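You operate a simulated robot arm through the tools that you are given. There is no shell and no other tool. Be economical: measure what you need, move in short steps, check, and stop when the job is done.

You run a simulated two-armed robot. Do the job below in one go: nothing can be reset, and whatever is moved stays where it is left.

JOB
Wipe up the spill on the dresser top with the striped tea cloth and put it back.

It is judged by the outcome, as a careful person would: the job done as asked, and still so three seconds after it is handed in. It fails if anything else is knocked over, pushed out of place, dropped, spilled or broken. Flat cloth is picked up by pressing the open fingertips on it (5 to 10 N) and closing them slowly along it; thin cloth reads only 2 to 8 mm in the jaws.

ROBOT AND FRAMES
Two 7-joint arms with four-finger grippers on one trunk, on a base that drives. Base frame: it is fixed to the floor where the robot stands at the start and does not move with it; the origin is under the middle of the robot, x ahead of it, y to its left, z up; the surface under the hand at the start is at about z = 930. Units: mm, degrees, N and s.
The left shoulder is at the start at [40, 181, 1130], the right one opposite. With the tool pointing down near the work surface each hand reaches from about 300 to 840 mm from the robot's upright axis, wherever it stands, measured 20 degrees to its own side. Payload 3.67 kg a hand.
The TCP of each hand is the grasp point between the finger pads, 28 mm short of the fingertips. In the tool frame z runs along the fingers and y along their closing line. The gripper opens to 112 mm. The gripper's body begins 73 mm behind the TCP.
Orientation is told as [roll, pitch, yaw] about the base's x, y, z axes, in that order, counted from this pose: with the fingers straight down and closing along the base's y, the tool's x points along the base's -x, its y along +y and its z along -z.

CONTROLS
- The arms move only by the tool arm_command. It takes "left_moves", "right_moves" or both (then of equal length, played together; a hand with none holds still); each is a list of rows, each a list of 7 numbers: the shift along the base's x, y, z in mm, then the turn, a rotation vector about the base's x, y, z in degrees, then the opening in per cent of the stroke, from 0 (shut) to 100 (fully open). In form: [[tx, ty, tz, ax, ay, az, grip], ...]. A call has 1 to 10 rows; each row is the pose to reach, as a shift and turn from the pose commanded when the call began. Each row takes 0.2 s and may step no farther than 50 mm and 8.6 degrees from the row before; otherwise, or with a gripper value out of range, the whole call is refused. Where a pose cannot be reached the arm comes as near as it can. A force on the tool above 40 N (or 10 N above the force at the start of the call, whichever is more), or a blocked arm, ends the call early, and 0.2 s more pass. Each finger halts on what it meets, pressing with about 25 N; the grip force reading is that of the motor and also rises with nothing between the fingers. The clock runs only during rows and for 0.2 s after the last one: add rows that repeat a pose to give the fingers time. It gives the time, the measured TCP pose, the force on the tool (base axes), the opening and the grip force at its end, in the units of the frame above (readings bear some noise), with the torque about the TCP (base axes, N m) and any sound that the robot's microphone picked up, and new pictures: "pictures" is both (left out), scene, wrist or none (wrist: the cameras of the hands that moved).
- Cameras (640 x 400 px; columns grow to the right, rows downward): "scene" is now at [106.4, 29.9, 1377.9]; the picture's right is [0.24, -0.97, 0.00], its down [-0.55, -0.13, -0.83] and it looks along [0.80, 0.20, -0.56] (base axes); focal length 262 px, centre (320, 200). "left" rides on the left gripper at [60, 18, -104] in its tool frame; the picture's right is [-0.29, 0.96, 0.00], its down [-0.80, -0.24, -0.55] and it looks along [-0.53, -0.16, 0.83] (tool axes); focal length 234 px, centre (320, 200). "right" rides on the right gripper at [60, -18, -104] in its tool frame; the picture's right is [0.29, 0.96, 0.00], its down [-0.80, 0.24, -0.55] and it looks along [-0.53, 0.16, 0.83] (tool axes); focal length 234 px, centre (320, 200). There is no depth. A picture from a camera that has moved, and an enlarged one, comes with that camera's place and axes in the base frame and with its lens. The place of the scene camera against the robot may be out by one fixed shift of up to 25 mm in any direction.
- slide_trunk(by): slides the trunk up (or, below 0, down) by that many mm; the arms and the scene camera ride with it, the base frame stays. It gives what a move gives, with no picture.
- base_move(legs): drives the robot by 1 to 6 legs, each [ahead, left, turn to the left] in mm, mm and degrees, along the robot's own axes; the way and the turn of a leg run together, so that a leg with both is an arc; at most 1500 mm and 180 degrees a leg. The arms and the cameras ride along, it lands a little off, and it stops where it bumps. It gives what a move gives, and a new picture of the scene camera.
- pan_tilt(pan, tilt): turns the head with the scene camera to pan (to the left, within 86 degrees either way) and tilt (down, from -29 to 69), counted from straight ahead of the robot. It gives what a move gives, and a new picture of the scene camera.
- inspect(camera, box): a new picture of the part [left, top, right, bottom] of that camera's present view, enlarged. It takes no simulated time.
- job_done(): hands the job in; it is judged then, once.

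Go step by step. Nothing tells you exact positions but the pictures and the camera data: compare them with the known pose of the tool, close in by small moves and look again before you grip or let go. The budget is 120 turns and 260 pictures, counting those below and the enlarged ones. Unless the task says otherwise, let go and move clear before handing in, and close with one line.

The tools are called after "Request:" as name(argument=value, ...) on one line, values as JSON. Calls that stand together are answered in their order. arm_command: Moves the arms, as the interface text tells. Its arguments: {"type":"object","properties":{"left_moves":{"type":"array","items":{"type":"array","items":{"type":"number"}}},"right_moves":{"type":"array","items":{"type":"array","items":{"type":"number"}}},"pictures":{"type":"string","enum":["both","scene","wrist","none"]}},"required":[]} The other tools are called the same way: slide_trunk (by) slides the trunk up or down; base_move (legs) drives the base; pan_tilt (pan, tilt) turns the head that bears the scene camera; inspect (camera, box) takes an enlarged picture of a part of a camera's view; job_done () hands the job in.

At the start:

```text
clock: 0.0
left_ee_pos: [539.0, 485.4, 1109.0]
left_ee_rot: [0.1, 0.0, 0.0]
left_wrist_force: [0.1, 0.7, 0.4]
left_torque: [0.01, -0.02, -0.01]
left_gripper_width: 112.1
left_gripper_force: 0.0
right_ee_pos: [427.8, -19.9, 1143.1]
right_ee_rot: [0.0, -0.1, 0.0]
right_wrist_force: [1.1, -0.1, -0.3]
right_torque: [0.01, -0.01, 0.01]
right_gripper_width: 111.9
right_gripper_force: 0.1
trunk travel left (down, up): [-250.0, 264.0]
robot x, y, heading: [-0.6, 2.1, -0.2]
head pan, tilt: [13.8, 34.3]
```

scene: 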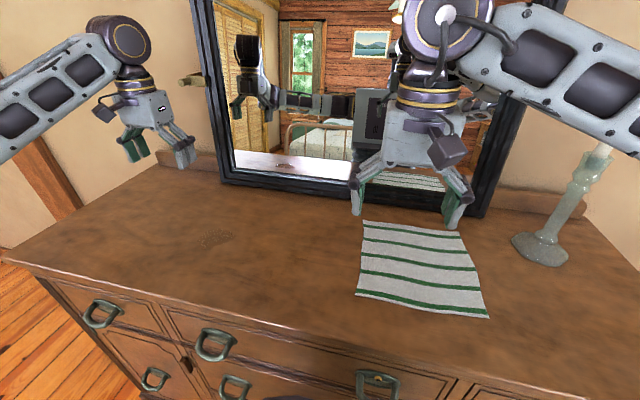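
right: 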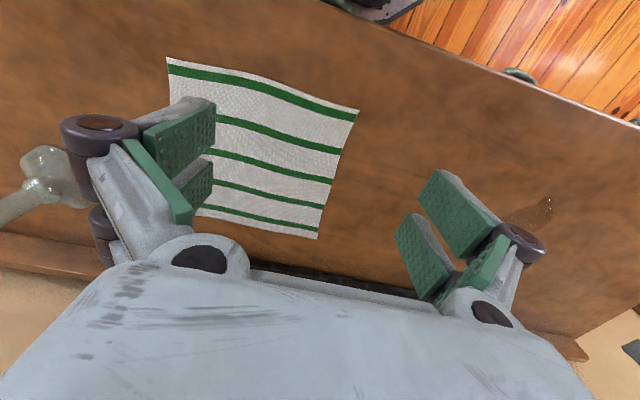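
left: 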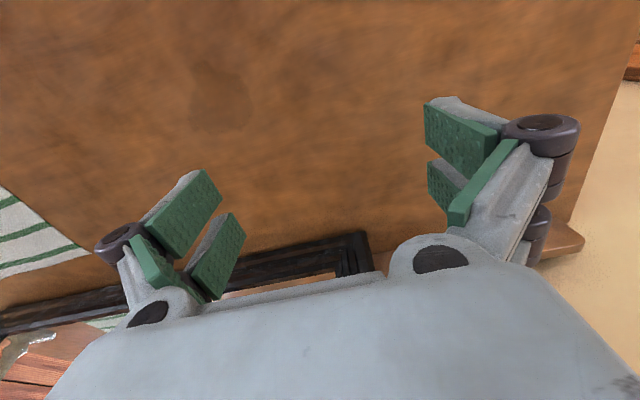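

The cloth lies flat at about x 430–660, y -205 to 40, and the spill is at about (494, 383), roughly 75 mm across. I'll move the right hand over the cloth's right edge and the left hand over its left edge, then look.

Request:
arm_command(right_moves=[[28, -36, 0, 0, 0, 0, 100], [56, -72, 0, 0, 0, 0, 80], [84, -108, 0, 0, 0, 0, 60], [112, -145, 0, 0, 0, 0, 35], [112, -145, 0, 0, 0, 0, 35], [112, -145, 0, 0, 0, 0, 35], [112, -145, 0, 0, 0, 0, 35], [112, -145, 0, 0, 0, 0, 35], [112, -145, 0, 0, 0, 0, 35], [112, -145, 0, 0, 0, 0, 35]], left_moves=[[0, -48, 0, 0, 0, 0, 100], [0, -96, 0, 0, 0, 0, 80], [0, -144, 0, 0, 0, 0, 60], [0, -192, 0, 0, 0, 0, 35], [0, -240, 0, 0, 0, 0, 35], [0, -288, 0, 0, 0, 0, 35], [0, -336, 0, 0, 0, 0, 35], [0, -384, 0, 0, 0, 0, 35], [0, -432, 0, 0, 0, 0, 35], [0, -480, 0, 0, 0, 0, 35]])

Request:
inspect(camera="scene", box=[120, 180, 320, 305])

```text
clock: 2.2
left_ee_pos: [541.9, 5.7, 1110.9]
left_ee_rot: [0.1, 0.0, 0.0]
left_wrist_force: [0.0, -0.2, 0.2]
left_torque: [0.01, 0.02, 0.02]
left_gripper_width: 39.0
left_gripper_force: 0.0
right_ee_pos: [539.8, -169.0, 1136.7]
right_ee_rot: [0.1, -0.1, -0.1]
right_wrist_force: [-0.6, 1.2, -0.8]
right_torque: [-0.01, 0.02, 0.0]
right_gripper_width: 38.9
right_gripper_force: 0.0
trunk travel left (down, up): [-250.0, 264.0]
robot x, y, heading: [-1.3, -1.1, 0.3]
head pan, tilt: [13.8, 34.3]
camera scene: at [106.6, 27.8, 1377.9], right [0.24, -0.97, 0.0], down [-0.55, -0.13, -0.83], along [0.8, 0.2, -0.56], focal length 262 px, centre (320, 200)
camera right: at [480.4, -187.1, 1243.7], right [-0.29, 0.96, 0.0], down [0.8, 0.24, 0.55], along [0.53, 0.16, -0.83], focal length 234 px, centre (320, 200)
camera left: at [482.5, 23.1, 1214.8], right [0.29, 0.96, 0.0], down [0.8, -0.24, 0.55], along [0.53, -0.16, -0.83], focal length 234 px, centre (320, 200)
```

scene: 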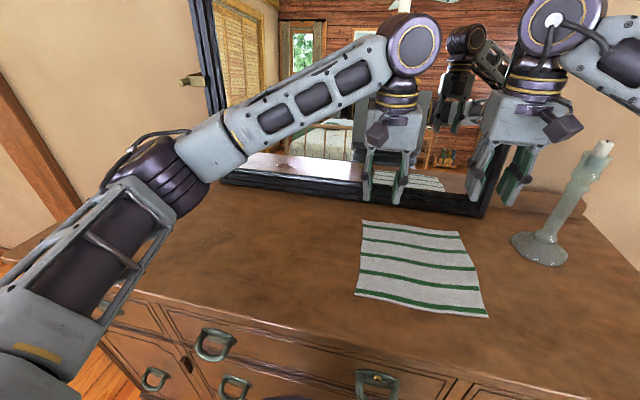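
right: 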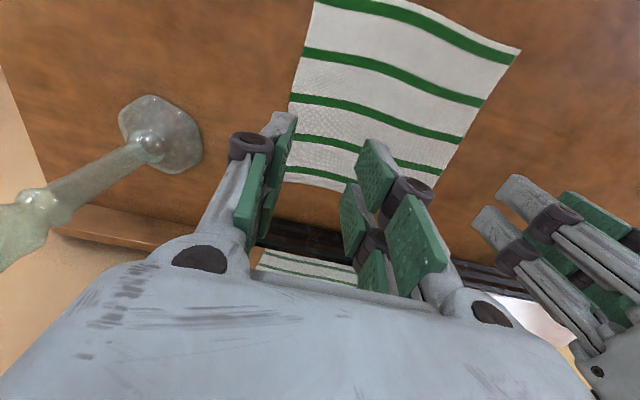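
left: 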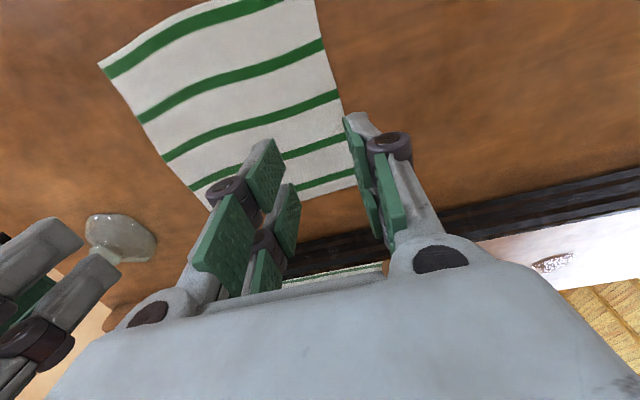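

```text
3.20 times, centred on (220, 242) of scene
camera zoom: at [106.6, 27.8, 1377.9], right [0.24, -0.97, 0.0], down [-0.55, -0.13, -0.83], along [0.8, 0.2, -0.56], focal length 840 px, centre (640, 64)
```

zoom: 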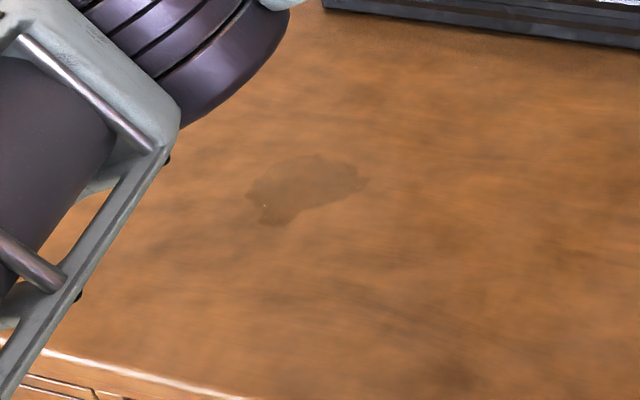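

Cloth edges are confirmed at about y = 28 (left) and -205 (right). I'll lower the left hand to just above the cloth near its left edge.

Request:
arm_command(left_moves=[[-1, -14, -45, 0, 0, 0, 35], [-1, -14, -90, 0, 0, 0, 35], [-1, -14, -125, 0, 0, 0, 35], [-1, -14, -140, 0, 0, 0, 35], [-1, -14, -140, 0, 0, 0, 35]])

```text
clock: 3.4
left_ee_pos: [540.7, -7.5, 968.8]
left_ee_rot: [-0.1, -0.1, 0.0]
left_wrist_force: [-0.7, -0.1, -0.4]
left_torque: [-0.02, -0.01, -0.02]
left_gripper_width: 39.0
left_gripper_force: 0.1
right_ee_pos: [539.7, -167.1, 1138.4]
right_ee_rot: [0.0, 0.1, 0.0]
right_wrist_force: [0.1, 1.0, -0.1]
right_torque: [-0.02, -0.01, 0.0]
right_gripper_width: 39.3
right_gripper_force: 0.1
trunk travel left (down, up): [-250.0, 264.0]
robot x, y, heading: [-1.8, 3.3, 0.1]
head pan, tilt: [13.8, 34.3]
camera scene: at [106.3, 30.0, 1378.0], right [0.24, -0.97, 0.0], down [-0.55, -0.13, -0.83], along [0.8, 0.2, -0.56], focal length 262 px, centre (320, 200)
camera left: at [481.4, 9.2, 1073.2], right [0.29, 0.96, 0.0], down [0.8, -0.24, 0.55], along [0.53, -0.16, -0.83], focal length 234 px, centre (320, 200)
```

scene: 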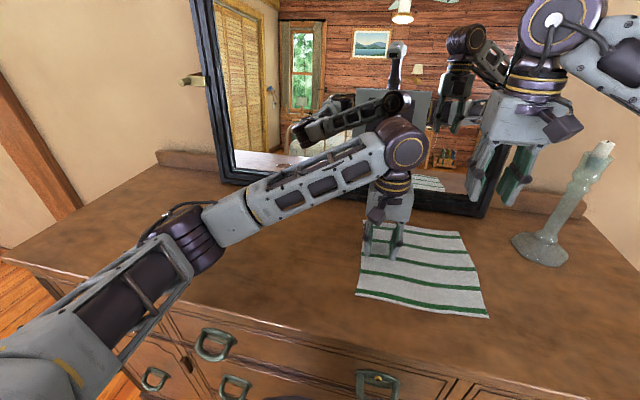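
left: 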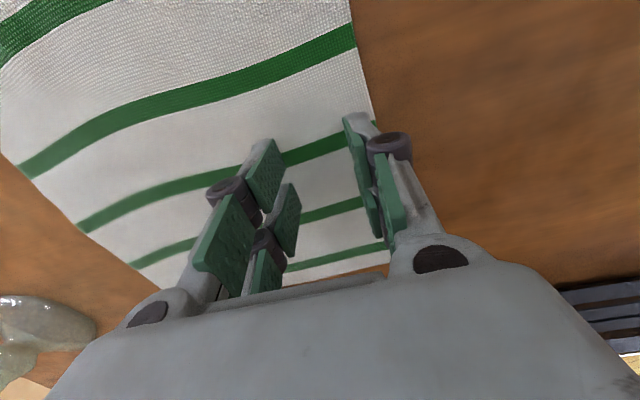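

The hand is just above the cloth with the outer finger close to the edge. I'll shift a few mm inward and press down slowly until I read 5–10 N.

Request:
arm_command(left_moves=[[0, -7, -3, 0, 0, 0, 35], [0, -7, -6, 0, 0, 0, 35], [0, -7, -8, 0, 0, 0, 35], [0, -7, -10, 0, 0, 0, 35], [0, -7, -10, 0, 0, 0, 35]], pictures="none")

```text
clock: 4.6
left_ee_pos: [539.8, -15.7, 960.0]
left_ee_rot: [0.0, 0.1, 0.0]
left_wrist_force: [0.0, -0.2, 0.2]
left_torque: [0.03, -0.02, 0.02]
left_gripper_width: 39.2
left_gripper_force: 0.2
right_ee_pos: [540.5, -167.4, 1138.6]
right_ee_rot: [0.0, 0.0, 0.0]
right_wrist_force: [0.0, 0.0, -0.3]
right_torque: [0.04, 0.0, -0.01]
right_gripper_width: 39.1
right_gripper_force: 0.1
trunk travel left (down, up): [-250.0, 264.0]
robot x, y, heading: [1.7, 0.3, 0.2]
head pan, tilt: [13.8, 34.3]
```

Request:
arm_command(left_moves=[[0, 0, -1, 0, 0, 0, 35], [0, 0, -2, 0, 0, 0, 35], [0, 0, -3, 0, 0, 0, 35], [0, 0, -3, 0, 0, 0, 35]], pictures="none")

```text
clock: 5.6
left_ee_pos: [538.7, -15.4, 958.9]
left_ee_rot: [-0.2, -0.1, 0.0]
left_wrist_force: [3.8, 0.1, 14.5]
left_torque: [0.16, 0.01, -0.07]
left_gripper_width: 39.7
left_gripper_force: 0.1
right_ee_pos: [539.7, -166.7, 1138.5]
right_ee_rot: [0.0, 0.0, -0.1]
right_wrist_force: [-0.3, -0.3, 0.4]
right_torque: [0.01, 0.0, -0.01]
right_gripper_width: 39.0
right_gripper_force: 0.1
trunk travel left (down, up): [-250.0, 264.0]
robot x, y, heading: [1.9, -1.5, -0.1]
head pan, tilt: [13.8, 34.3]
```

Contact is at 14.5 N, so I'll back off 1 mm and close slowly.

Request:
arm_command(left_moves=[[0, 0, 1, 0, 0, 0, 35], [0, 0, 1, 0, 0, 0, 30], [0, 0, 1, 0, 0, 0, 25], [0, 0, 1, 0, 0, 0, 20], [0, 0, 1, 0, 0, 0, 15], [0, 0, 1, 0, 0, 0, 10], [0, 0, 1, 0, 0, 0, 5], [0, 0, 1, 0, 0, 0, 0], [0, 0, 1, 0, 0, 0, 0]])

```text
clock: 7.6
left_ee_pos: [538.9, -15.0, 957.5]
left_ee_rot: [0.0, 0.0, 0.1]
left_wrist_force: [-0.3, 1.2, 0.0]
left_torque: [0.0, -0.01, 0.01]
left_gripper_width: 2.7
left_gripper_force: 24.7
right_ee_pos: [540.6, -168.1, 1138.2]
right_ee_rot: [0.0, 0.0, 0.1]
right_wrist_force: [0.0, 0.1, 0.4]
right_torque: [0.02, 0.02, -0.01]
right_gripper_width: 39.2
right_gripper_force: 0.0
trunk travel left (down, up): [-250.0, 264.0]
robot x, y, heading: [3.4, -0.3, -0.0]
head pan, tilt: [13.8, 34.3]
camera scene: at [106.6, 29.7, 1377.9], right [0.24, -0.97, 0.0], down [-0.55, -0.13, -0.83], along [0.8, 0.2, -0.56], focal length 262 px, centre (320, 200)
camera left: at [479.5, 2.0, 1062.1], right [0.29, 0.96, 0.0], down [0.8, -0.24, 0.55], along [0.53, -0.16, -0.83], focal length 234 px, centre (320, 200)
```

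scene: 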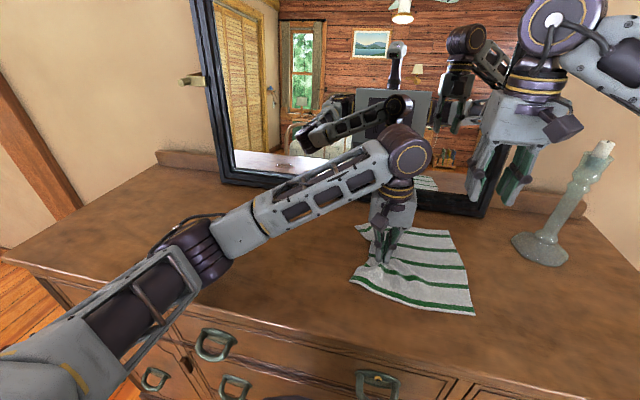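
left: 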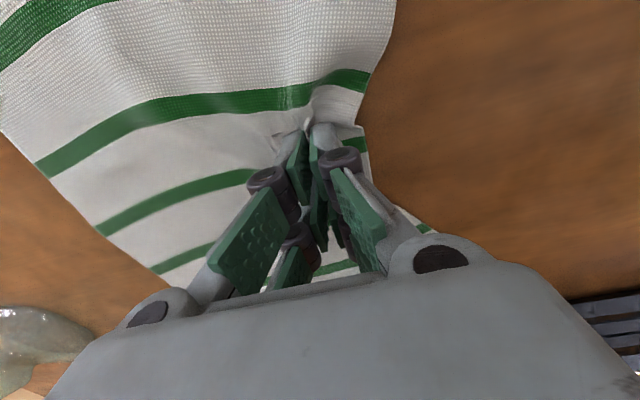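

The cloth is gripped (2.7 mm). I'll drag it flat along the top towards the spill, stopping just short of it to look.

Request:
arm_command(left_moves=[[-5, 30, 2, 0, 0, 0, 0], [-10, 65, 2, 0, 0, 0, 0], [-15, 100, 2, 0, 0, 0, 0], [-20, 135, 2, 0, 0, 0, 0], [-25, 170, 2, 0, 0, 0, 0], [-30, 205, 2, 0, 0, 0, 0], [-35, 240, 2, 0, 0, 0, 0], [-40, 270, 2, 0, 0, 0, 0], [-45, 300, 2, 0, 0, 0, 0], [-45, 300, 2, 0, 0, 0, 0]])

```text
clock: 9.8
left_ee_pos: [494.3, 284.1, 959.2]
left_ee_rot: [0.0, 0.0, 0.1]
left_wrist_force: [-1.0, -0.1, -0.4]
left_torque: [0.01, 0.02, -0.01]
left_gripper_width: 2.8
left_gripper_force: 25.6
right_ee_pos: [541.7, -167.8, 1138.3]
right_ee_rot: [0.0, 0.0, 0.1]
right_wrist_force: [0.0, 0.4, 0.3]
right_torque: [0.0, 0.01, -0.03]
right_gripper_width: 39.2
right_gripper_force: 0.1
trunk travel left (down, up): [-250.0, 264.0]
robot x, y, heading: [-1.2, -2.0, 0.2]
head pan, tilt: [13.8, 34.3]
camera scene: at [106.9, 29.1, 1377.9], right [0.24, -0.97, 0.0], down [-0.55, -0.13, -0.83], along [0.8, 0.2, -0.56], focal length 262 px, centre (320, 200)
camera left: at [434.8, 301.3, 1063.6], right [0.29, 0.96, 0.0], down [0.8, -0.24, 0.55], along [0.53, -0.16, -0.83], focal length 234 px, centre (320, 200)
```

scene: 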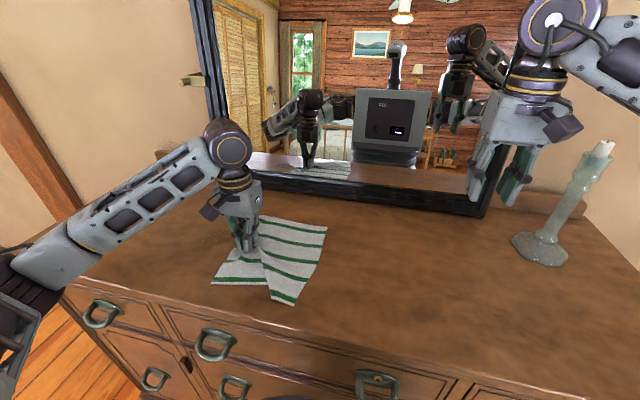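
left: 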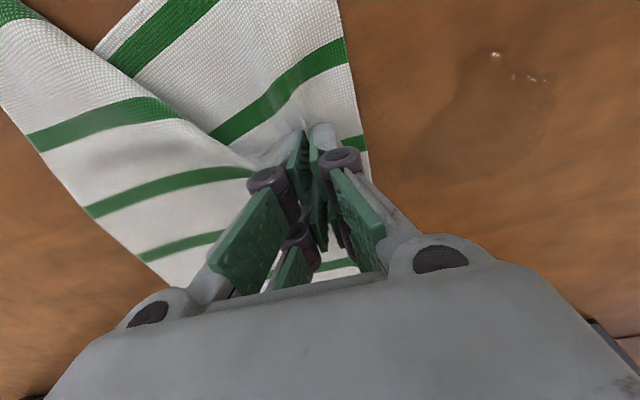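

The cloth trails well; the spill spans about x 455–535, y 328–414. I'll press lightly and make the first wiping strokes.

Request:
arm_command(left_moves=[[-15, 15, -1, 0, 0, 0, 0], [-30, 35, -3, 0, 0, 0, 0], [-30, 70, -3, 0, 0, 0, 0], [-30, 105, -3, 0, 0, 0, 0], [-30, 140, -3, 0, 0, 0, 0], [-15, 140, -3, 0, 0, 0, 0], [-15, 105, -3, 0, 0, 0, 0], [-15, 70, -3, 0, 0, 0, 0], [-15, 40, -3, 0, 0, 0, 0]])

```text
clock: 11.8
left_ee_pos: [477.8, 327.0, 956.0]
left_ee_rot: [0.1, -0.1, 0.1]
left_wrist_force: [1.8, 6.7, 18.3]
left_torque: [0.18, -0.06, 0.05]
left_gripper_width: 2.8
left_gripper_force: 24.9
right_ee_pos: [540.2, -167.0, 1139.3]
right_ee_rot: [-0.1, 0.1, 0.0]
right_wrist_force: [-0.5, 0.1, 0.8]
right_torque: [-0.03, 0.01, -0.02]
right_gripper_width: 39.4
right_gripper_force: 0.0
trunk travel left (down, up): [-250.0, 264.0]
robot x, y, heading: [-1.3, 0.4, 0.1]
head pan, tilt: [13.8, 34.3]
camera scene: at [105.4, 29.2, 1378.1], right [0.24, -0.97, 0.0], down [-0.55, -0.13, -0.83], along [0.8, 0.2, -0.56], focal length 262 px, centre (320, 200)
camera left: at [418.2, 342.9, 1061.0], right [0.29, 0.96, 0.0], down [0.8, -0.24, 0.56], along [0.53, -0.16, -0.83], focal length 234 px, centre (320, 200)
```

scene: 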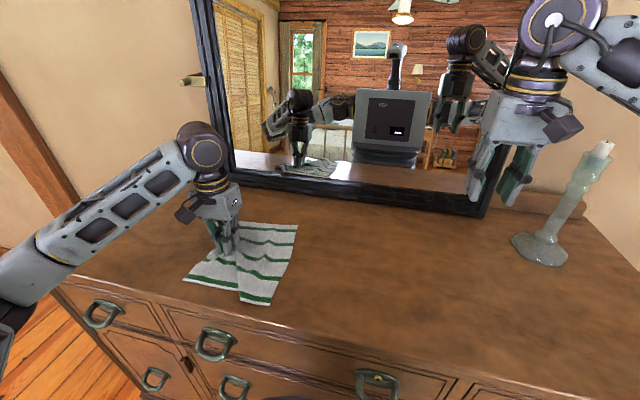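
left: 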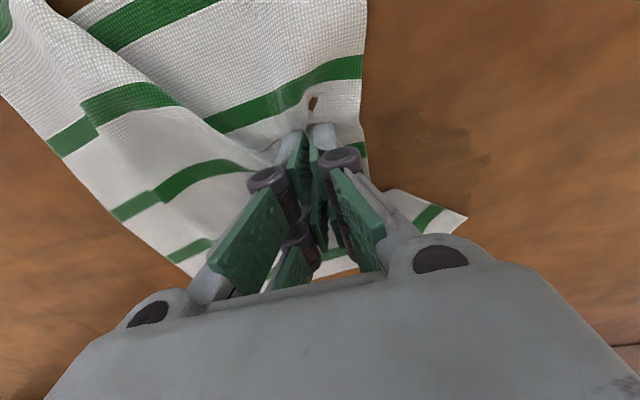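

The spill is fading on the strokes already made. I'll continue over the middle and far strips.

Request:
arm_command(left_moves=[[15, 0, 0, 0, 0, 0, 0], [15, 35, 0, 0, 0, 0, 0], [15, 70, 0, 0, 0, 0, 0], [15, 95, 0, 0, 0, 0, 0], [32, 95, 0, 0, 0, 0, 0], [32, 65, 0, 0, 0, 0, 0], [32, 35, 0, 0, 0, 0, 0], [32, 0, 0, 0, 0, 0, 0]])

Request:
arm_command(left_moves=[[16, 0, 0, 0, 0, 0, 0], [16, 35, 0, 0, 0, 0, 0], [16, 70, 0, 0, 0, 0, 0], [16, 90, 0, 0, 0, 0, 0], [30, 90, 0, 0, 0, 0, 0], [30, 60, 0, 0, 0, 0, 0], [30, 25, 0, 0, 0, 0, 0], [30, -10, 0, 0, 0, 0, 0]])

```text
clock: 13.6
left_ee_pos: [512.1, 326.3, 957.8]
left_ee_rot: [-0.1, 0.1, 0.1]
left_wrist_force: [-0.4, 3.8, 8.1]
left_torque: [0.09, -0.08, 0.03]
left_gripper_width: 3.0
left_gripper_force: 25.3
right_ee_pos: [540.4, -168.6, 1138.8]
right_ee_rot: [0.0, 0.0, 0.0]
right_wrist_force: [-0.6, 0.0, 1.0]
right_torque: [0.01, 0.03, 0.0]
right_gripper_width: 39.2
right_gripper_force: 0.1
trunk travel left (down, up): [-250.0, 264.0]
robot x, y, heading: [0.7, -1.1, 0.2]
head pan, tilt: [13.8, 34.3]
camera scene: at [106.3, 29.0, 1377.9], right [0.24, -0.97, 0.0], down [-0.55, -0.13, -0.83], along [0.8, 0.2, -0.56], focal length 262 px, centre (320, 200)
camera left: at [452.2, 342.4, 1061.3], right [0.29, 0.96, 0.0], down [0.8, -0.24, 0.55], along [0.53, -0.16, -0.83], focal length 234 px, centre (320, 200)
```

scene: 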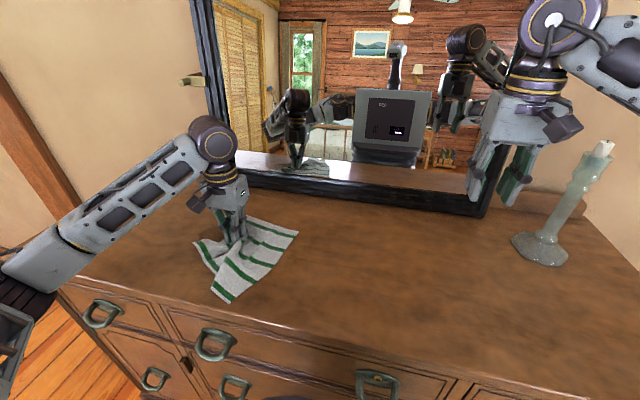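
left: 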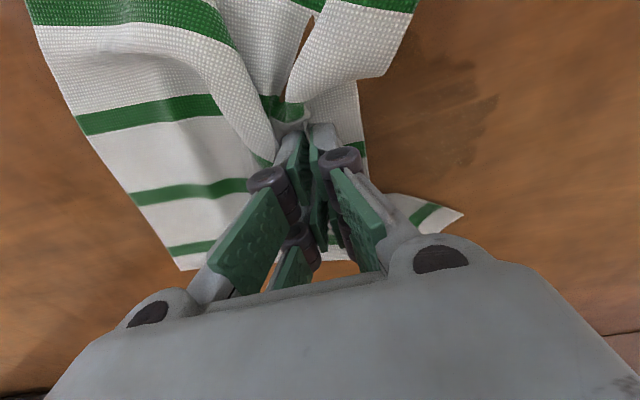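

```text
clock: 15.4
left_ee_pos: [540.9, 314.1, 957.9]
left_ee_rot: [0.1, 0.0, 0.1]
left_wrist_force: [0.5, 0.0, 2.1]
left_torque: [0.03, -0.07, 0.02]
left_gripper_width: 2.8
left_gripper_force: 25.1
right_ee_pos: [541.2, -168.1, 1137.9]
right_ee_rot: [0.0, 0.0, 0.1]
right_wrist_force: [-0.8, -0.3, 0.0]
right_torque: [0.02, 0.01, 0.01]
right_gripper_width: 39.1
right_gripper_force: 0.0
trunk travel left (down, up): [-250.0, 264.0]
robot x, y, heading: [-1.9, -0.7, 0.1]
head pan, tilt: [13.8, 34.3]
camera scene: at [106.6, 29.0, 1377.9], right [0.24, -0.97, 0.0], down [-0.55, -0.13, -0.83], along [0.8, 0.2, -0.56], focal length 262 px, centre (320, 200)
camera left: at [480.9, 331.7, 1062.0], right [0.29, 0.96, 0.0], down [0.8, -0.24, 0.55], along [0.53, -0.16, -0.83], focal length 234 px, centre (320, 200)
```

scene: 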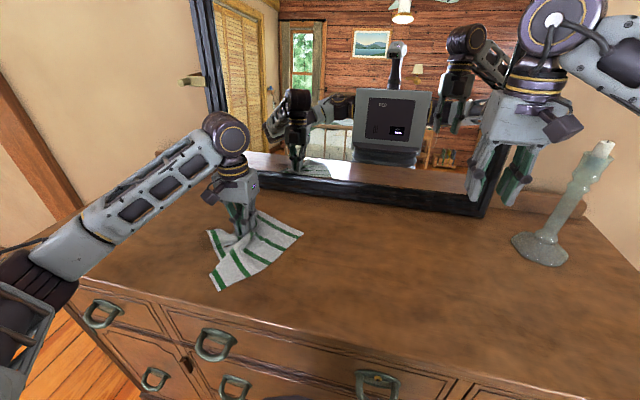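
left: 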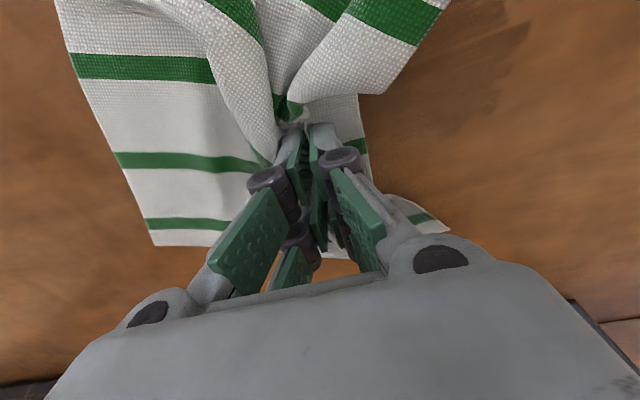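

The cloth gathered a bit and the pressure dropped at the end. I'll take an enlarged look at what remains.

Request:
inspect(camera="left", box=[340, 0, 640, 190])

```text
2.11 times, centred on (490, 95) of left
camera zoom: at [480.9, 331.7, 1062.0], right [0.29, 0.96, 0.0], down [0.8, -0.24, 0.55], along [0.53, -0.16, -0.83], focal length 493 px, centre (-38, 421)
```

zoom: 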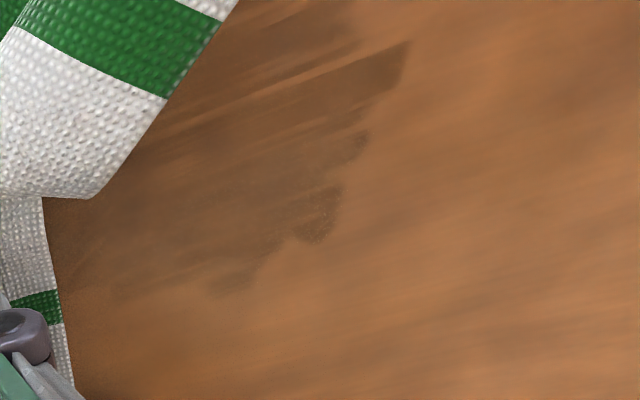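

Residue remains to about y = 430 and x = 548, so I'll go over it again with more pressure and longer strokes.

Request:
arm_command(left_moves=[[6, 10, -2, 0, 0, 0, 0], [6, 50, -2, 0, 0, 0, 0], [6, 90, -2, 0, 0, 0, 0], [6, 120, -2, 0, 0, 0, 0], [-6, 120, -2, 0, 0, 0, 0], [-6, 85, -2, 0, 0, 0, 0], [-6, 50, -2, 0, 0, 0, 0], [-6, 15, -2, 0, 0, 0, 0]], pictures="none")

Request:
arm_command(left_moves=[[-12, 0, 0, 0, 0, 0, 0], [-12, 40, 0, 0, 0, 0, 0], [-12, 80, 0, 0, 0, 0, 0], [-12, 112, 0, 0, 0, 0, 0], [-24, 112, 0, 0, 0, 0, 0], [-24, 75, 0, 0, 0, 0, 0], [-24, 38, 0, 0, 0, 0, 0], [-24, 0, 0, 0, 0, 0, 0]], pictures="wrist")

```text
clock: 17.2
left_ee_pos: [531.6, 330.3, 958.1]
left_ee_rot: [0.2, -0.3, 0.3]
left_wrist_force: [-0.5, 13.3, 36.3]
left_torque: [0.35, 0.23, -0.04]
left_gripper_width: 2.8
left_gripper_force: 24.9
right_ee_pos: [538.8, -166.1, 1139.3]
right_ee_rot: [0.0, -0.1, 0.0]
right_wrist_force: [-0.7, -0.1, -0.6]
right_torque: [-0.02, 0.01, 0.01]
right_gripper_width: 39.0
right_gripper_force: 0.2
trunk travel left (down, up): [-250.0, 264.0]
robot x, y, heading: [-1.8, 1.4, 0.0]
head pan, tilt: [13.8, 34.3]
```

```text
clock: 19.0
left_ee_pos: [509.6, 332.0, 956.4]
left_ee_rot: [0.1, -0.2, 0.1]
left_wrist_force: [0.7, 11.5, 32.7]
left_torque: [0.29, 0.15, 0.0]
left_gripper_width: 2.8
left_gripper_force: 24.6
right_ee_pos: [537.8, -167.5, 1139.1]
right_ee_rot: [0.0, -0.2, 0.0]
right_wrist_force: [0.1, -0.7, 0.3]
right_torque: [0.0, 0.01, -0.04]
right_gripper_width: 38.9
right_gripper_force: 0.0
trunk travel left (down, up): [-250.0, 264.0]
robot x, y, heading: [-1.7, -1.7, 0.2]
head pan, tilt: [13.8, 34.3]
camera left: at [449.1, 347.6, 1060.8], right [0.29, 0.96, 0.0], down [0.8, -0.24, 0.56], along [0.53, -0.16, -0.83], focal length 234 px, centre (320, 200)
```

left: 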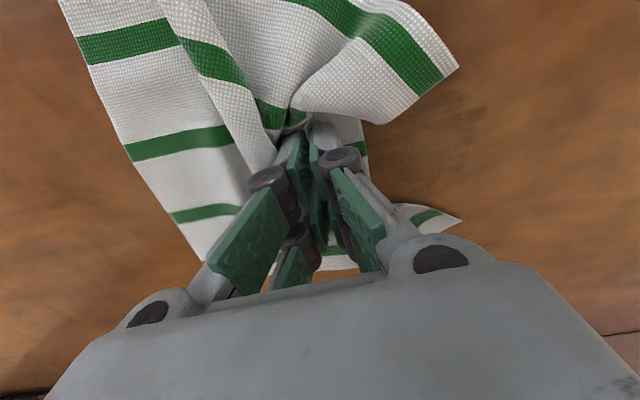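

Much cleaner. The force is a bit high, so I'll ease up 1.5 mm and continue with the nearer strips.

Request:
arm_command(left_moves=[[-10, 0, 1.5, 0, 0, 0, 0], [-10, 40, 1.5, 0, 0, 0, 0], [-10, 80, 1.5, 0, 0, 0, 0], [-10, 110, 1.5, 0, 0, 0, 0], [-22, 110, 1.5, 0, 0, 0, 0], [-22, 75, 1.5, 0, 0, 0, 0], [-22, 38, 1.5, 0, 0, 0, 0], [-22, 0, 1.5, 0, 0, 0, 0]], pictures="none")

Request:
arm_command(left_moves=[[-12, 0, 0, 0, 0, 0, 0], [-12, 40, 0, 0, 0, 0, 0], [-12, 80, 0, 0, 0, 0, 0], [-12, 110, 0, 0, 0, 0, 0], [-26, 110, 0, 0, 0, 0, 0], [-26, 75, 0, 0, 0, 0, 0], [-26, 38, 0, 0, 0, 0, 0], [-26, 0, 0, 0, 0, 0, 0]], pictures="wrist")

```text
clock: 20.8
left_ee_pos: [486.2, 327.5, 956.8]
left_ee_rot: [0.1, 0.1, 0.0]
left_wrist_force: [-1.1, 3.8, 8.0]
left_torque: [0.08, 0.0, 0.03]
left_gripper_width: 3.0
left_gripper_force: 25.1
right_ee_pos: [539.9, -167.2, 1138.1]
right_ee_rot: [0.0, 0.1, 0.0]
right_wrist_force: [-0.6, -0.4, 0.2]
right_torque: [0.0, -0.03, 0.02]
right_gripper_width: 39.1
right_gripper_force: 0.1
trunk travel left (down, up): [-250.0, 264.0]
robot x, y, heading: [0.3, 0.1, -0.1]
head pan, tilt: [13.8, 34.3]
```

```text
clock: 22.6
left_ee_pos: [461.8, 329.9, 957.0]
left_ee_rot: [0.1, 0.1, 0.1]
left_wrist_force: [-0.7, 2.0, 5.1]
left_torque: [0.07, 0.01, 0.03]
left_gripper_width: 2.9
left_gripper_force: 25.7
right_ee_pos: [540.6, -167.1, 1139.2]
right_ee_rot: [0.0, 0.1, 0.0]
right_wrist_force: [0.9, 0.1, -0.6]
right_torque: [0.03, -0.03, -0.01]
right_gripper_width: 39.3
right_gripper_force: 0.0
trunk travel left (down, up): [-250.0, 264.0]
robot x, y, heading: [-0.4, -1.7, -0.2]
head pan, tilt: [13.8, 34.3]
camera left: at [402.8, 347.4, 1061.3], right [0.29, 0.96, 0.0], down [0.8, -0.24, 0.55], along [0.53, -0.16, -0.83], focal length 234 px, centre (320, 200)
```

left: 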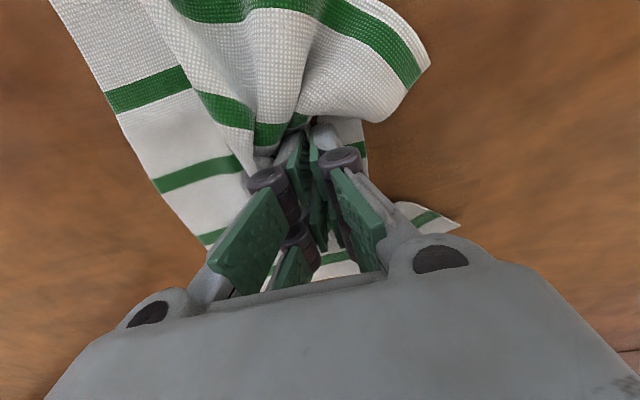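

I'll lift the cloth and move it to the right to see the whole cleaned area.

Request:
arm_command(left_moves=[[5, 0, 40, 0, 0, 0, 0], [10, 0, 85, 0, 0, 0, 0], [20, 0, 130, 0, 0, 0, 0], [30, -10, 175, 0, 0, 0, 0], [40, -45, 210, 0, 0, 0, 0], [45, -90, 225, 0, 0, 0, 0], [50, -135, 225, 0, 0, 0, 0], [50, -180, 225, 0, 0, 0, 0], [50, -220, 225, 0, 0, 0, 0], [50, -220, 225, 0, 0, 0, 0]])

Request:
inspect(camera="scene", box=[120, 180, 320, 305])

```text
refused: row 5 steps farther than a row can; nothing moved
```

```text
3.20 times, centred on (220, 242) of scene
camera zoom: at [106.6, 28.9, 1377.9], right [0.24, -0.97, 0.0], down [-0.55, -0.13, -0.83], along [0.8, 0.2, -0.56], focal length 840 px, centre (640, 64)
```

zoom: 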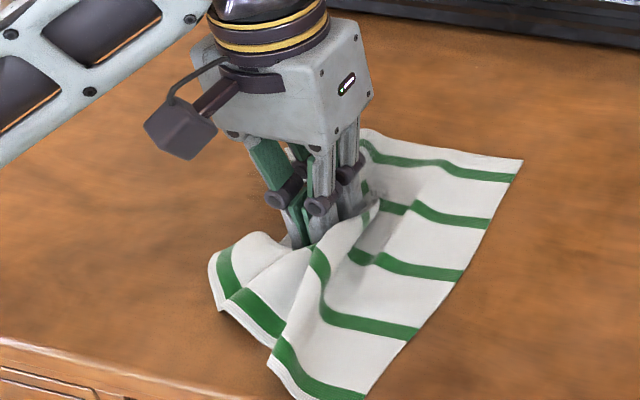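

Request:
arm_command(left_moves=[[5, 0, 40, 0, 0, 0, 0], [10, 0, 85, 0, 0, 0, 0], [20, 0, 130, 0, 0, 0, 0], [30, -10, 175, 0, 0, 0, 0], [40, -40, 205, 0, 0, 0, 0], [45, -80, 225, 0, 0, 0, 0], [50, -125, 225, 0, 0, 0, 0], [50, -170, 225, 0, 0, 0, 0], [50, -210, 225, 0, 0, 0, 0], [50, -210, 225, 0, 0, 0, 0]])

Request:
inspect(camera="scene", box=[120, 180, 320, 305])

```text
clock: 24.8
left_ee_pos: [510.8, 121.3, 1182.5]
left_ee_rot: [-0.1, 0.0, 0.1]
left_wrist_force: [-0.4, -0.2, -0.1]
left_torque: [-0.03, 0.01, 0.06]
left_gripper_width: 2.7
left_gripper_force: 25.1
right_ee_pos: [541.4, -166.0, 1138.4]
right_ee_rot: [-0.1, 0.0, -0.1]
right_wrist_force: [0.2, 0.6, -0.4]
right_torque: [-0.06, 0.03, 0.05]
right_gripper_width: 39.3
right_gripper_force: 0.1
trunk travel left (down, up): [-250.0, 264.0]
robot x, y, heading: [-1.0, 3.3, 0.1]
head pan, tilt: [13.8, 34.3]
camera scene: at [106.9, 31.0, 1377.8], right [0.24, -0.97, 0.0], down [-0.55, -0.14, -0.83], along [0.8, 0.2, -0.56], focal length 262 px, centre (320, 200)
camera left: at [451.6, 139.1, 1286.8], right [0.29, 0.96, 0.0], down [0.8, -0.24, 0.55], along [0.53, -0.16, -0.83], focal length 234 px, centre (320, 200)
```

scene: 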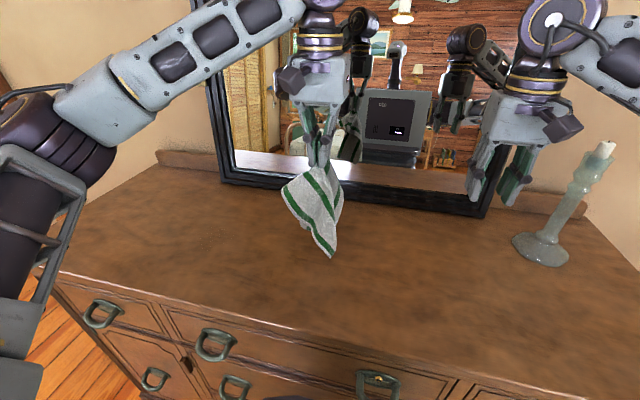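
left: 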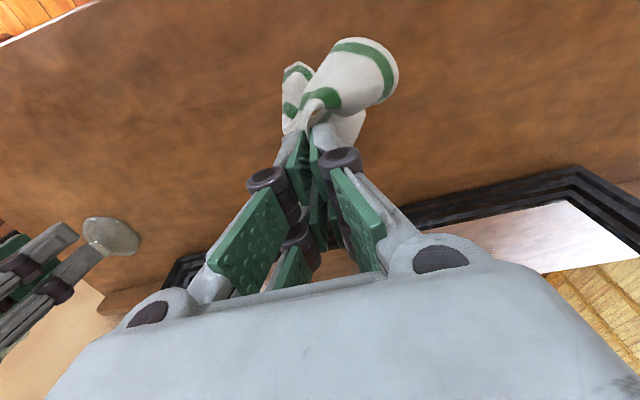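

```text
3.20 times, centred on (220, 242) of scene
camera zoom: at [106.9, 31.0, 1377.8], right [0.24, -0.97, 0.0], down [-0.55, -0.14, -0.83], along [0.8, 0.2, -0.56], focal length 840 px, centre (640, 64)
```

zoom: 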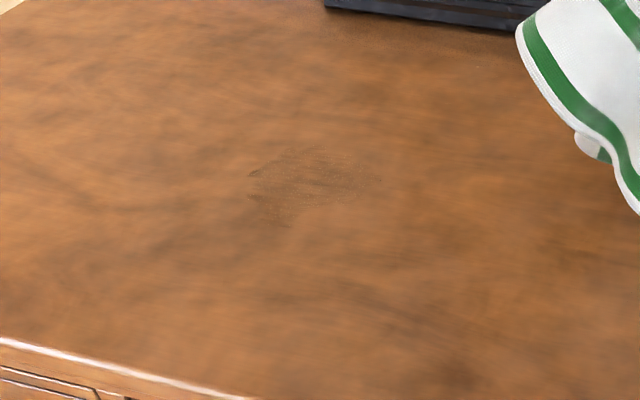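

Most of it is gone, but a faint film remains. A closer look will tell where.

Request:
inspect(camera="scene", box=[180, 215, 260, 265])

```text
8.00 times, centred on (220, 240) of scene
camera zoom: at [106.9, 31.0, 1377.8], right [0.24, -0.97, 0.0], down [-0.55, -0.14, -0.83], along [0.8, 0.2, -0.56], focal length 2100 px, centre (1120, -120)
```

zoom: 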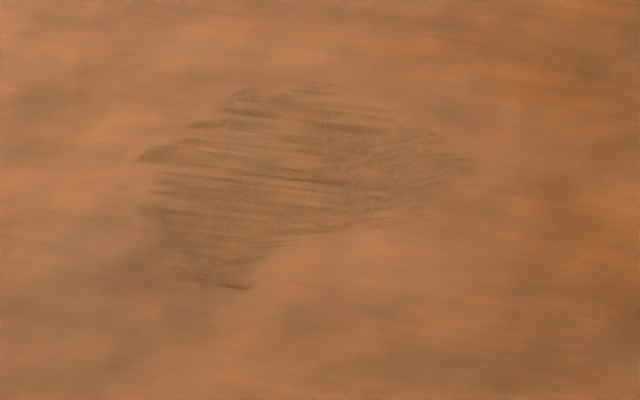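

Faint streaks remain over the whole original outline. I'll lay the cloth back down trailing to the right and wipe again, crosswise this time.

Request:
arm_command(left_moves=[[0, 0, -35, 0, 0, 0, 0], [0, 20, -70, 0, 0, 0, 0], [0, 45, -100, 0, 0, 0, 0], [0, 75, -130, 0, 0, 0, 0], [0, 105, -160, 0, 0, 0, 0], [0, 135, -190, 0, 0, 0, 0], [0, 165, -212, 0, 0, 0, 0], [0, 185, -222, 0, 0, 0, 0], [0, 200, -226, 0, 0, 0, 0], [0, 200, -226, 0, 0, 0, 0]])

```text
clock: 27.0
left_ee_pos: [514.1, 318.5, 958.2]
left_ee_rot: [0.1, -0.4, -0.1]
left_wrist_force: [2.5, -5.7, 21.1]
left_torque: [-0.34, 0.02, 0.03]
left_gripper_width: 3.0
left_gripper_force: 24.8
right_ee_pos: [539.4, -168.2, 1138.2]
right_ee_rot: [0.1, -0.2, 0.0]
right_wrist_force: [-1.0, -0.4, 0.3]
right_torque: [0.01, -0.01, 0.07]
right_gripper_width: 39.0
right_gripper_force: 0.1
trunk travel left (down, up): [-250.0, 264.0]
robot x, y, heading: [2.9, 4.5, 0.2]
head pan, tilt: [13.8, 34.3]
camera scene: at [105.0, 27.6, 1378.3], right [0.24, -0.97, 0.0], down [-0.55, -0.13, -0.83], along [0.8, 0.2, -0.56], focal length 262 px, centre (320, 200)
camera left: at [453.7, 335.6, 1061.3], right [0.29, 0.96, 0.0], down [0.79, -0.24, 0.56], along [0.53, -0.16, -0.83], focal length 234 px, centre (320, 200)
```

scene: 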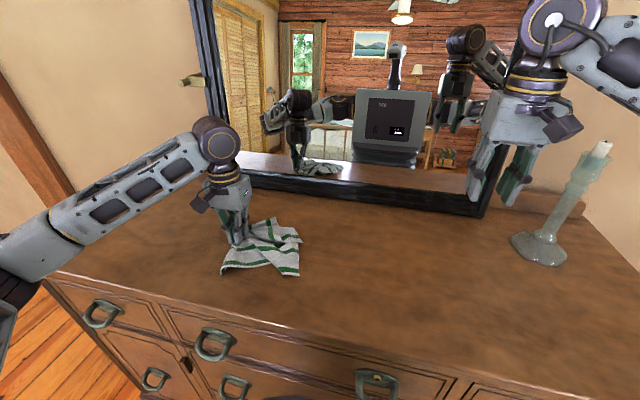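
left: 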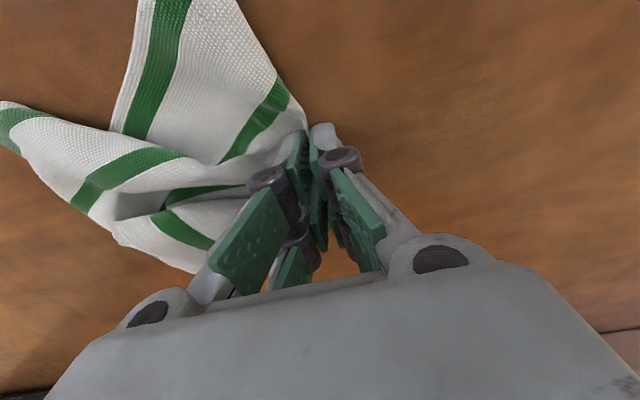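

The cloth is under the fingertips and trailing. Now crosswise strokes along x, stepping in y.

Request:
arm_command(left_moves=[[-25, 8, 0, 0, 0, 0, 0], [-60, 8, 0, 0, 0, 0, 0], [-60, 20, 0, 0, 0, 0, 0], [-25, 20, 0, 0, 0, 0, 0], [10, 20, 0, 0, 0, 0, 0], [42, 20, 0, 0, 0, 0, 0], [42, 32, 0, 0, 0, 0, 0], [10, 32, 0, 0, 0, 0, 0], [-25, 32, 0, 0, 0, 0, 0], [-60, 32, 0, 0, 0, 0, 0]], pictures="none")

Request:
arm_command(left_moves=[[0, 12, 0, 0, 0, 0, 0], [35, 12, 0, 0, 0, 0, 0], [70, 12, 0, 0, 0, 0, 0], [102, 12, 0, 0, 0, 0, 0], [102, 24, 0, 0, 0, 0, 0], [70, 24, 0, 0, 0, 0, 0], [35, 24, 0, 0, 0, 0, 0], [0, 24, 0, 0, 0, 0, 0]], pictures="wrist")

```text
clock: 29.2
left_ee_pos: [450.1, 352.5, 957.7]
left_ee_rot: [0.0, -0.3, 0.1]
left_wrist_force: [8.9, 2.0, 26.5]
left_torque: [-0.18, -0.34, 0.15]
left_gripper_width: 2.8
left_gripper_force: 24.7
right_ee_pos: [538.9, -168.2, 1139.2]
right_ee_rot: [0.0, -0.1, 0.0]
right_wrist_force: [-0.4, -0.9, 0.2]
right_torque: [-0.02, -0.03, -0.02]
right_gripper_width: 39.3
right_gripper_force: 0.0
trunk travel left (down, up): [-250.0, 264.0]
robot x, y, heading: [0.5, 3.8, 0.1]
head pan, tilt: [13.8, 34.3]
```

```text
clock: 31.0
left_ee_pos: [451.3, 374.2, 957.9]
left_ee_rot: [0.1, -0.1, 0.1]
left_wrist_force: [9.3, 1.0, 22.9]
left_torque: [-0.15, -0.43, 0.09]
left_gripper_width: 2.8
left_gripper_force: 24.6
right_ee_pos: [539.6, -168.7, 1139.1]
right_ee_rot: [-0.1, 0.0, 0.0]
right_wrist_force: [0.4, 0.4, -0.5]
right_torque: [-0.01, -0.04, 0.01]
right_gripper_width: 39.3
right_gripper_force: 0.0
trunk travel left (down, up): [-250.0, 264.0]
robot x, y, heading: [-0.0, 1.7, -0.1]
head pan, tilt: [13.8, 34.3]
camera left: at [391.5, 392.3, 1061.6], right [0.29, 0.96, 0.0], down [0.8, -0.24, 0.56], along [0.53, -0.16, -0.83], focal length 234 px, centre (320, 200)
```

left: 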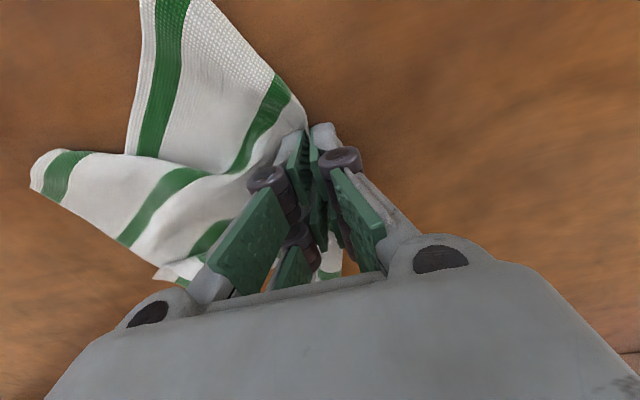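

Request:
arm_command(left_moves=[[0, 12, 0, 0, 0, 0, 0], [35, 12, 0, 0, 0, 0, 0], [70, 12, 0, 0, 0, 0, 0], [102, 12, 0, 0, 0, 0, 0], [102, 24, 0, 0, 0, 0, 0], [70, 24, 0, 0, 0, 0, 0], [35, 24, 0, 0, 0, 0, 0], [0, 24, 0, 0, 0, 0, 0]], pictures="none")

Request:
arm_command(left_moves=[[0, 12, 0, 0, 0, 0, 0], [35, 12, 0, 0, 0, 0, 0], [70, 12, 0, 0, 0, 0, 0], [102, 12, 0, 0, 0, 0, 0], [102, 24, 0, 0, 0, 0, 0], [70, 24, 0, 0, 0, 0, 0], [35, 24, 0, 0, 0, 0, 0], [0, 24, 0, 0, 0, 0, 0]], pictures="none")

Request:
arm_command(left_moves=[[35, 0, 0, 0, 0, 0, 0], [52, -35, 0, 0, 0, 0, 0], [52, -70, 0, 0, 0, 0, 0], [52, -100, 20, 0, 0, 0, 0], [55, -130, 55, 0, 0, 0, 0], [55, -160, 90, 0, 0, 0, 0], [55, -190, 125, 0, 0, 0, 0], [55, -230, 155, 0, 0, 0, 0], [55, -270, 180, 0, 0, 0, 0], [55, -310, 205, 0, 0, 0, 0]], pictures="wrist")

Request:
inspect(camera="scene", box=[180, 215, 260, 265])

```text
clock: 32.8
left_ee_pos: [462.1, 402.5, 957.7]
left_ee_rot: [-0.1, -0.7, 0.1]
left_wrist_force: [-3.5, -2.6, 13.6]
left_torque: [-0.24, 0.1, -0.04]
left_gripper_width: 2.7
left_gripper_force: 24.6
right_ee_pos: [539.2, -167.1, 1139.8]
right_ee_rot: [0.0, 0.0, 0.0]
right_wrist_force: [0.5, 0.4, 0.2]
right_torque: [-0.04, -0.03, 0.04]
right_gripper_width: 39.1
right_gripper_force: 0.1
trunk travel left (down, up): [-250.0, 264.0]
robot x, y, heading: [-0.5, -1.8, 0.2]
head pan, tilt: [13.8, 34.3]
stopped in row 8 (left hand): the force on the tool passed its limit at 41 N (the readings are from after the stop); the commanded pose is now the measured one
```

```text
clock: 34.6
left_ee_pos: [464.2, 426.1, 957.8]
left_ee_rot: [0.1, -0.5, 0.2]
left_wrist_force: [6.0, 2.8, 15.4]
left_torque: [-0.1, -0.24, 0.04]
left_gripper_width: 2.8
left_gripper_force: 24.5
right_ee_pos: [539.5, -168.1, 1139.7]
right_ee_rot: [0.1, -0.2, 0.0]
right_wrist_force: [0.5, 0.1, 1.0]
right_torque: [0.0, -0.03, -0.03]
right_gripper_width: 39.0
right_gripper_force: 0.2
trunk travel left (down, up): [-250.0, 264.0]
robot x, y, heading: [1.4, -2.5, 0.0]
head pan, tilt: [13.8, 34.3]
```

```text
clock: 36.8
left_ee_pos: [516.1, 114.6, 1162.9]
left_ee_rot: [0.1, -0.5, 0.1]
left_wrist_force: [-0.1, 0.1, -0.5]
left_torque: [-0.01, -0.02, -0.01]
left_gripper_width: 3.0
left_gripper_force: 25.2
right_ee_pos: [540.5, -168.8, 1138.4]
right_ee_rot: [0.0, 0.0, 0.0]
right_wrist_force: [-0.2, -0.5, -0.4]
right_torque: [0.01, 0.01, 0.01]
right_gripper_width: 39.2
right_gripper_force: 0.0
trunk travel left (down, up): [-250.0, 264.0]
robot x, y, heading: [0.9, 4.7, 0.1]
head pan, tilt: [13.8, 34.3]
camera left: at [456.6, 131.1, 1266.0], right [0.28, 0.96, 0.0], down [0.79, -0.24, 0.56], along [0.54, -0.16, -0.83], focal length 234 px, centre (320, 200)
```

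left: 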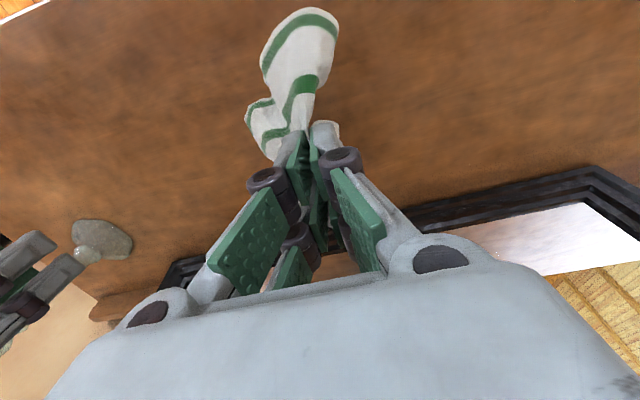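

```text
8.00 times, centred on (220, 240) of scene
camera zoom: at [106.5, 27.9, 1378.0], right [0.24, -0.97, 0.0], down [-0.55, -0.13, -0.83], along [0.8, 0.2, -0.56], focal length 2100 px, centre (1120, -120)
```

zoom: 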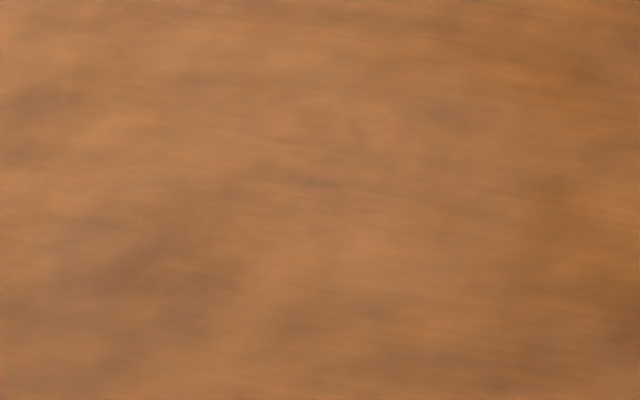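

The stain is gone except for a few tiny glints. One more quick pass with the cloth will finish it.

Request:
arm_command(left_moves=[[0, 0, -35, 0, 0, 0, 0], [0, 20, -70, 0, 0, 0, 0], [-10, 45, -100, 0, 0, 0, 0], [-20, 75, -130, 0, 0, 0, 0], [-30, 110, -160, 0, 0, 0, 0], [-40, 145, -185, 0, 0, 0, 0], [-50, 180, -200, 0, 0, 0, 0], [-60, 205, -204, 0, 0, 0, 0], [-60, 210, -206, 0, 0, 0, 0]], pictures="none")

Request:
arm_command(left_moves=[[0, 35, 0, 0, 0, 0, 0], [0, 70, 0, 0, 0, 0, 0], [0, 105, 0, 0, 0, 0, 0], [15, 105, 0, 0, 0, 0, 0], [15, 70, 0, 0, 0, 0, 0], [15, 35, 0, 0, 0, 0, 0], [15, 0, 0, 0, 0, 0, 0]], pictures="none")

Request:
arm_command(left_moves=[[15, 0, 0, 0, 0, 0, 0], [15, 35, 0, 0, 0, 0, 0], [15, 70, 0, 0, 0, 0, 0], [15, 105, 0, 0, 0, 0, 0], [31, 105, 0, 0, 0, 0, 0], [31, 70, 0, 0, 0, 0, 0], [31, 35, 0, 0, 0, 0, 0], [31, 0, 0, 0, 0, 0, 0]], pictures="none")

Request:
arm_command(left_moves=[[15, 0, 0, 0, 0, 0, 0], [15, 35, 0, 0, 0, 0, 0], [15, 70, 0, 0, 0, 0, 0], [15, 105, 0, 0, 0, 0, 0], [31, 105, 0, 0, 0, 0, 0], [31, 70, 0, 0, 0, 0, 0], [31, 35, 0, 0, 0, 0, 0], [31, 0, 0, 0, 0, 0, 0]], pictures="scene")

```text
clock: 38.8
left_ee_pos: [456.5, 323.3, 957.4]
left_ee_rot: [0.0, -0.6, 0.0]
left_wrist_force: [-1.0, -6.6, 16.7]
left_torque: [-0.28, 0.1, -0.02]
left_gripper_width: 3.0
left_gripper_force: 24.8
right_ee_pos: [540.5, -168.4, 1138.3]
right_ee_rot: [0.1, -0.1, 0.1]
right_wrist_force: [-0.4, -0.2, -0.8]
right_torque: [0.02, -0.01, 0.0]
right_gripper_width: 39.1
right_gripper_force: 0.0
trunk travel left (down, up): [-250.0, 264.0]
robot x, y, heading: [1.9, -0.7, -0.1]
head pan, tilt: [13.8, 34.3]
```

```text
clock: 40.4
left_ee_pos: [472.6, 324.4, 956.9]
left_ee_rot: [0.1, -0.4, 0.2]
left_wrist_force: [0.5, 7.0, 19.6]
left_torque: [0.11, 0.02, 0.0]
left_gripper_width: 2.9
left_gripper_force: 24.8
right_ee_pos: [540.7, -168.4, 1139.1]
right_ee_rot: [0.0, -0.1, 0.0]
right_wrist_force: [1.0, -0.1, -0.8]
right_torque: [0.01, 0.03, -0.01]
right_gripper_width: 39.1
right_gripper_force: 0.0
trunk travel left (down, up): [-250.0, 264.0]
robot x, y, heading: [0.1, -1.1, 0.0]
head pan, tilt: [13.8, 34.3]
```

```text
clock: 42.2
left_ee_pos: [503.6, 324.7, 957.5]
left_ee_rot: [0.0, -0.9, 0.3]
left_wrist_force: [0.1, 12.7, 34.6]
left_torque: [0.14, 0.2, -0.06]
left_gripper_width: 3.1
left_gripper_force: 25.1
right_ee_pos: [537.8, -166.9, 1140.6]
right_ee_rot: [-0.1, -0.1, 0.0]
right_wrist_force: [0.1, -1.0, -0.8]
right_torque: [0.0, 0.02, -0.01]
right_gripper_width: 39.1
right_gripper_force: 0.0
trunk travel left (down, up): [-250.0, 264.0]
robot x, y, heading: [2.2, 1.9, 0.0]
head pan, tilt: [13.8, 34.3]
```

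```text
clock: 44.0
left_ee_pos: [533.1, 326.4, 958.3]
left_ee_rot: [-0.1, -0.8, 0.3]
left_wrist_force: [1.9, 11.9, 32.1]
left_torque: [0.09, 0.1, -0.04]
left_gripper_width: 3.0
left_gripper_force: 25.3
right_ee_pos: [538.5, -167.3, 1138.8]
right_ee_rot: [0.0, -0.1, 0.1]
right_wrist_force: [0.8, 0.1, 0.6]
right_torque: [0.0, 0.03, 0.01]
right_gripper_width: 39.2
right_gripper_force: 0.1
trunk travel left (down, up): [-250.0, 264.0]
robot x, y, heading: [-3.2, 0.6, -0.0]
head pan, tilt: [13.8, 34.3]
camera scene: at [104.5, 29.4, 1378.1], right [0.24, -0.97, 0.0], down [-0.55, -0.13, -0.83], along [0.8, 0.2, -0.56], focal length 262 px, centre (320, 200)
```

scene: 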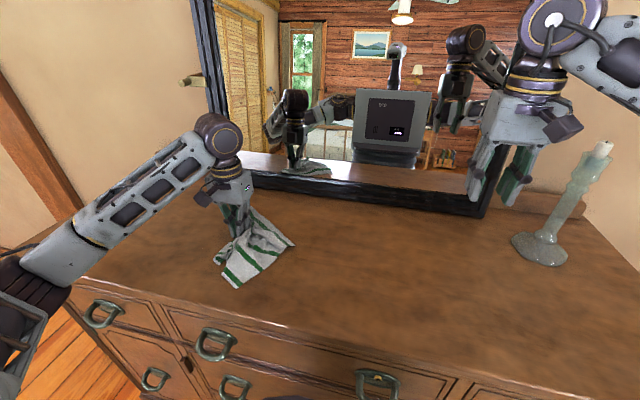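

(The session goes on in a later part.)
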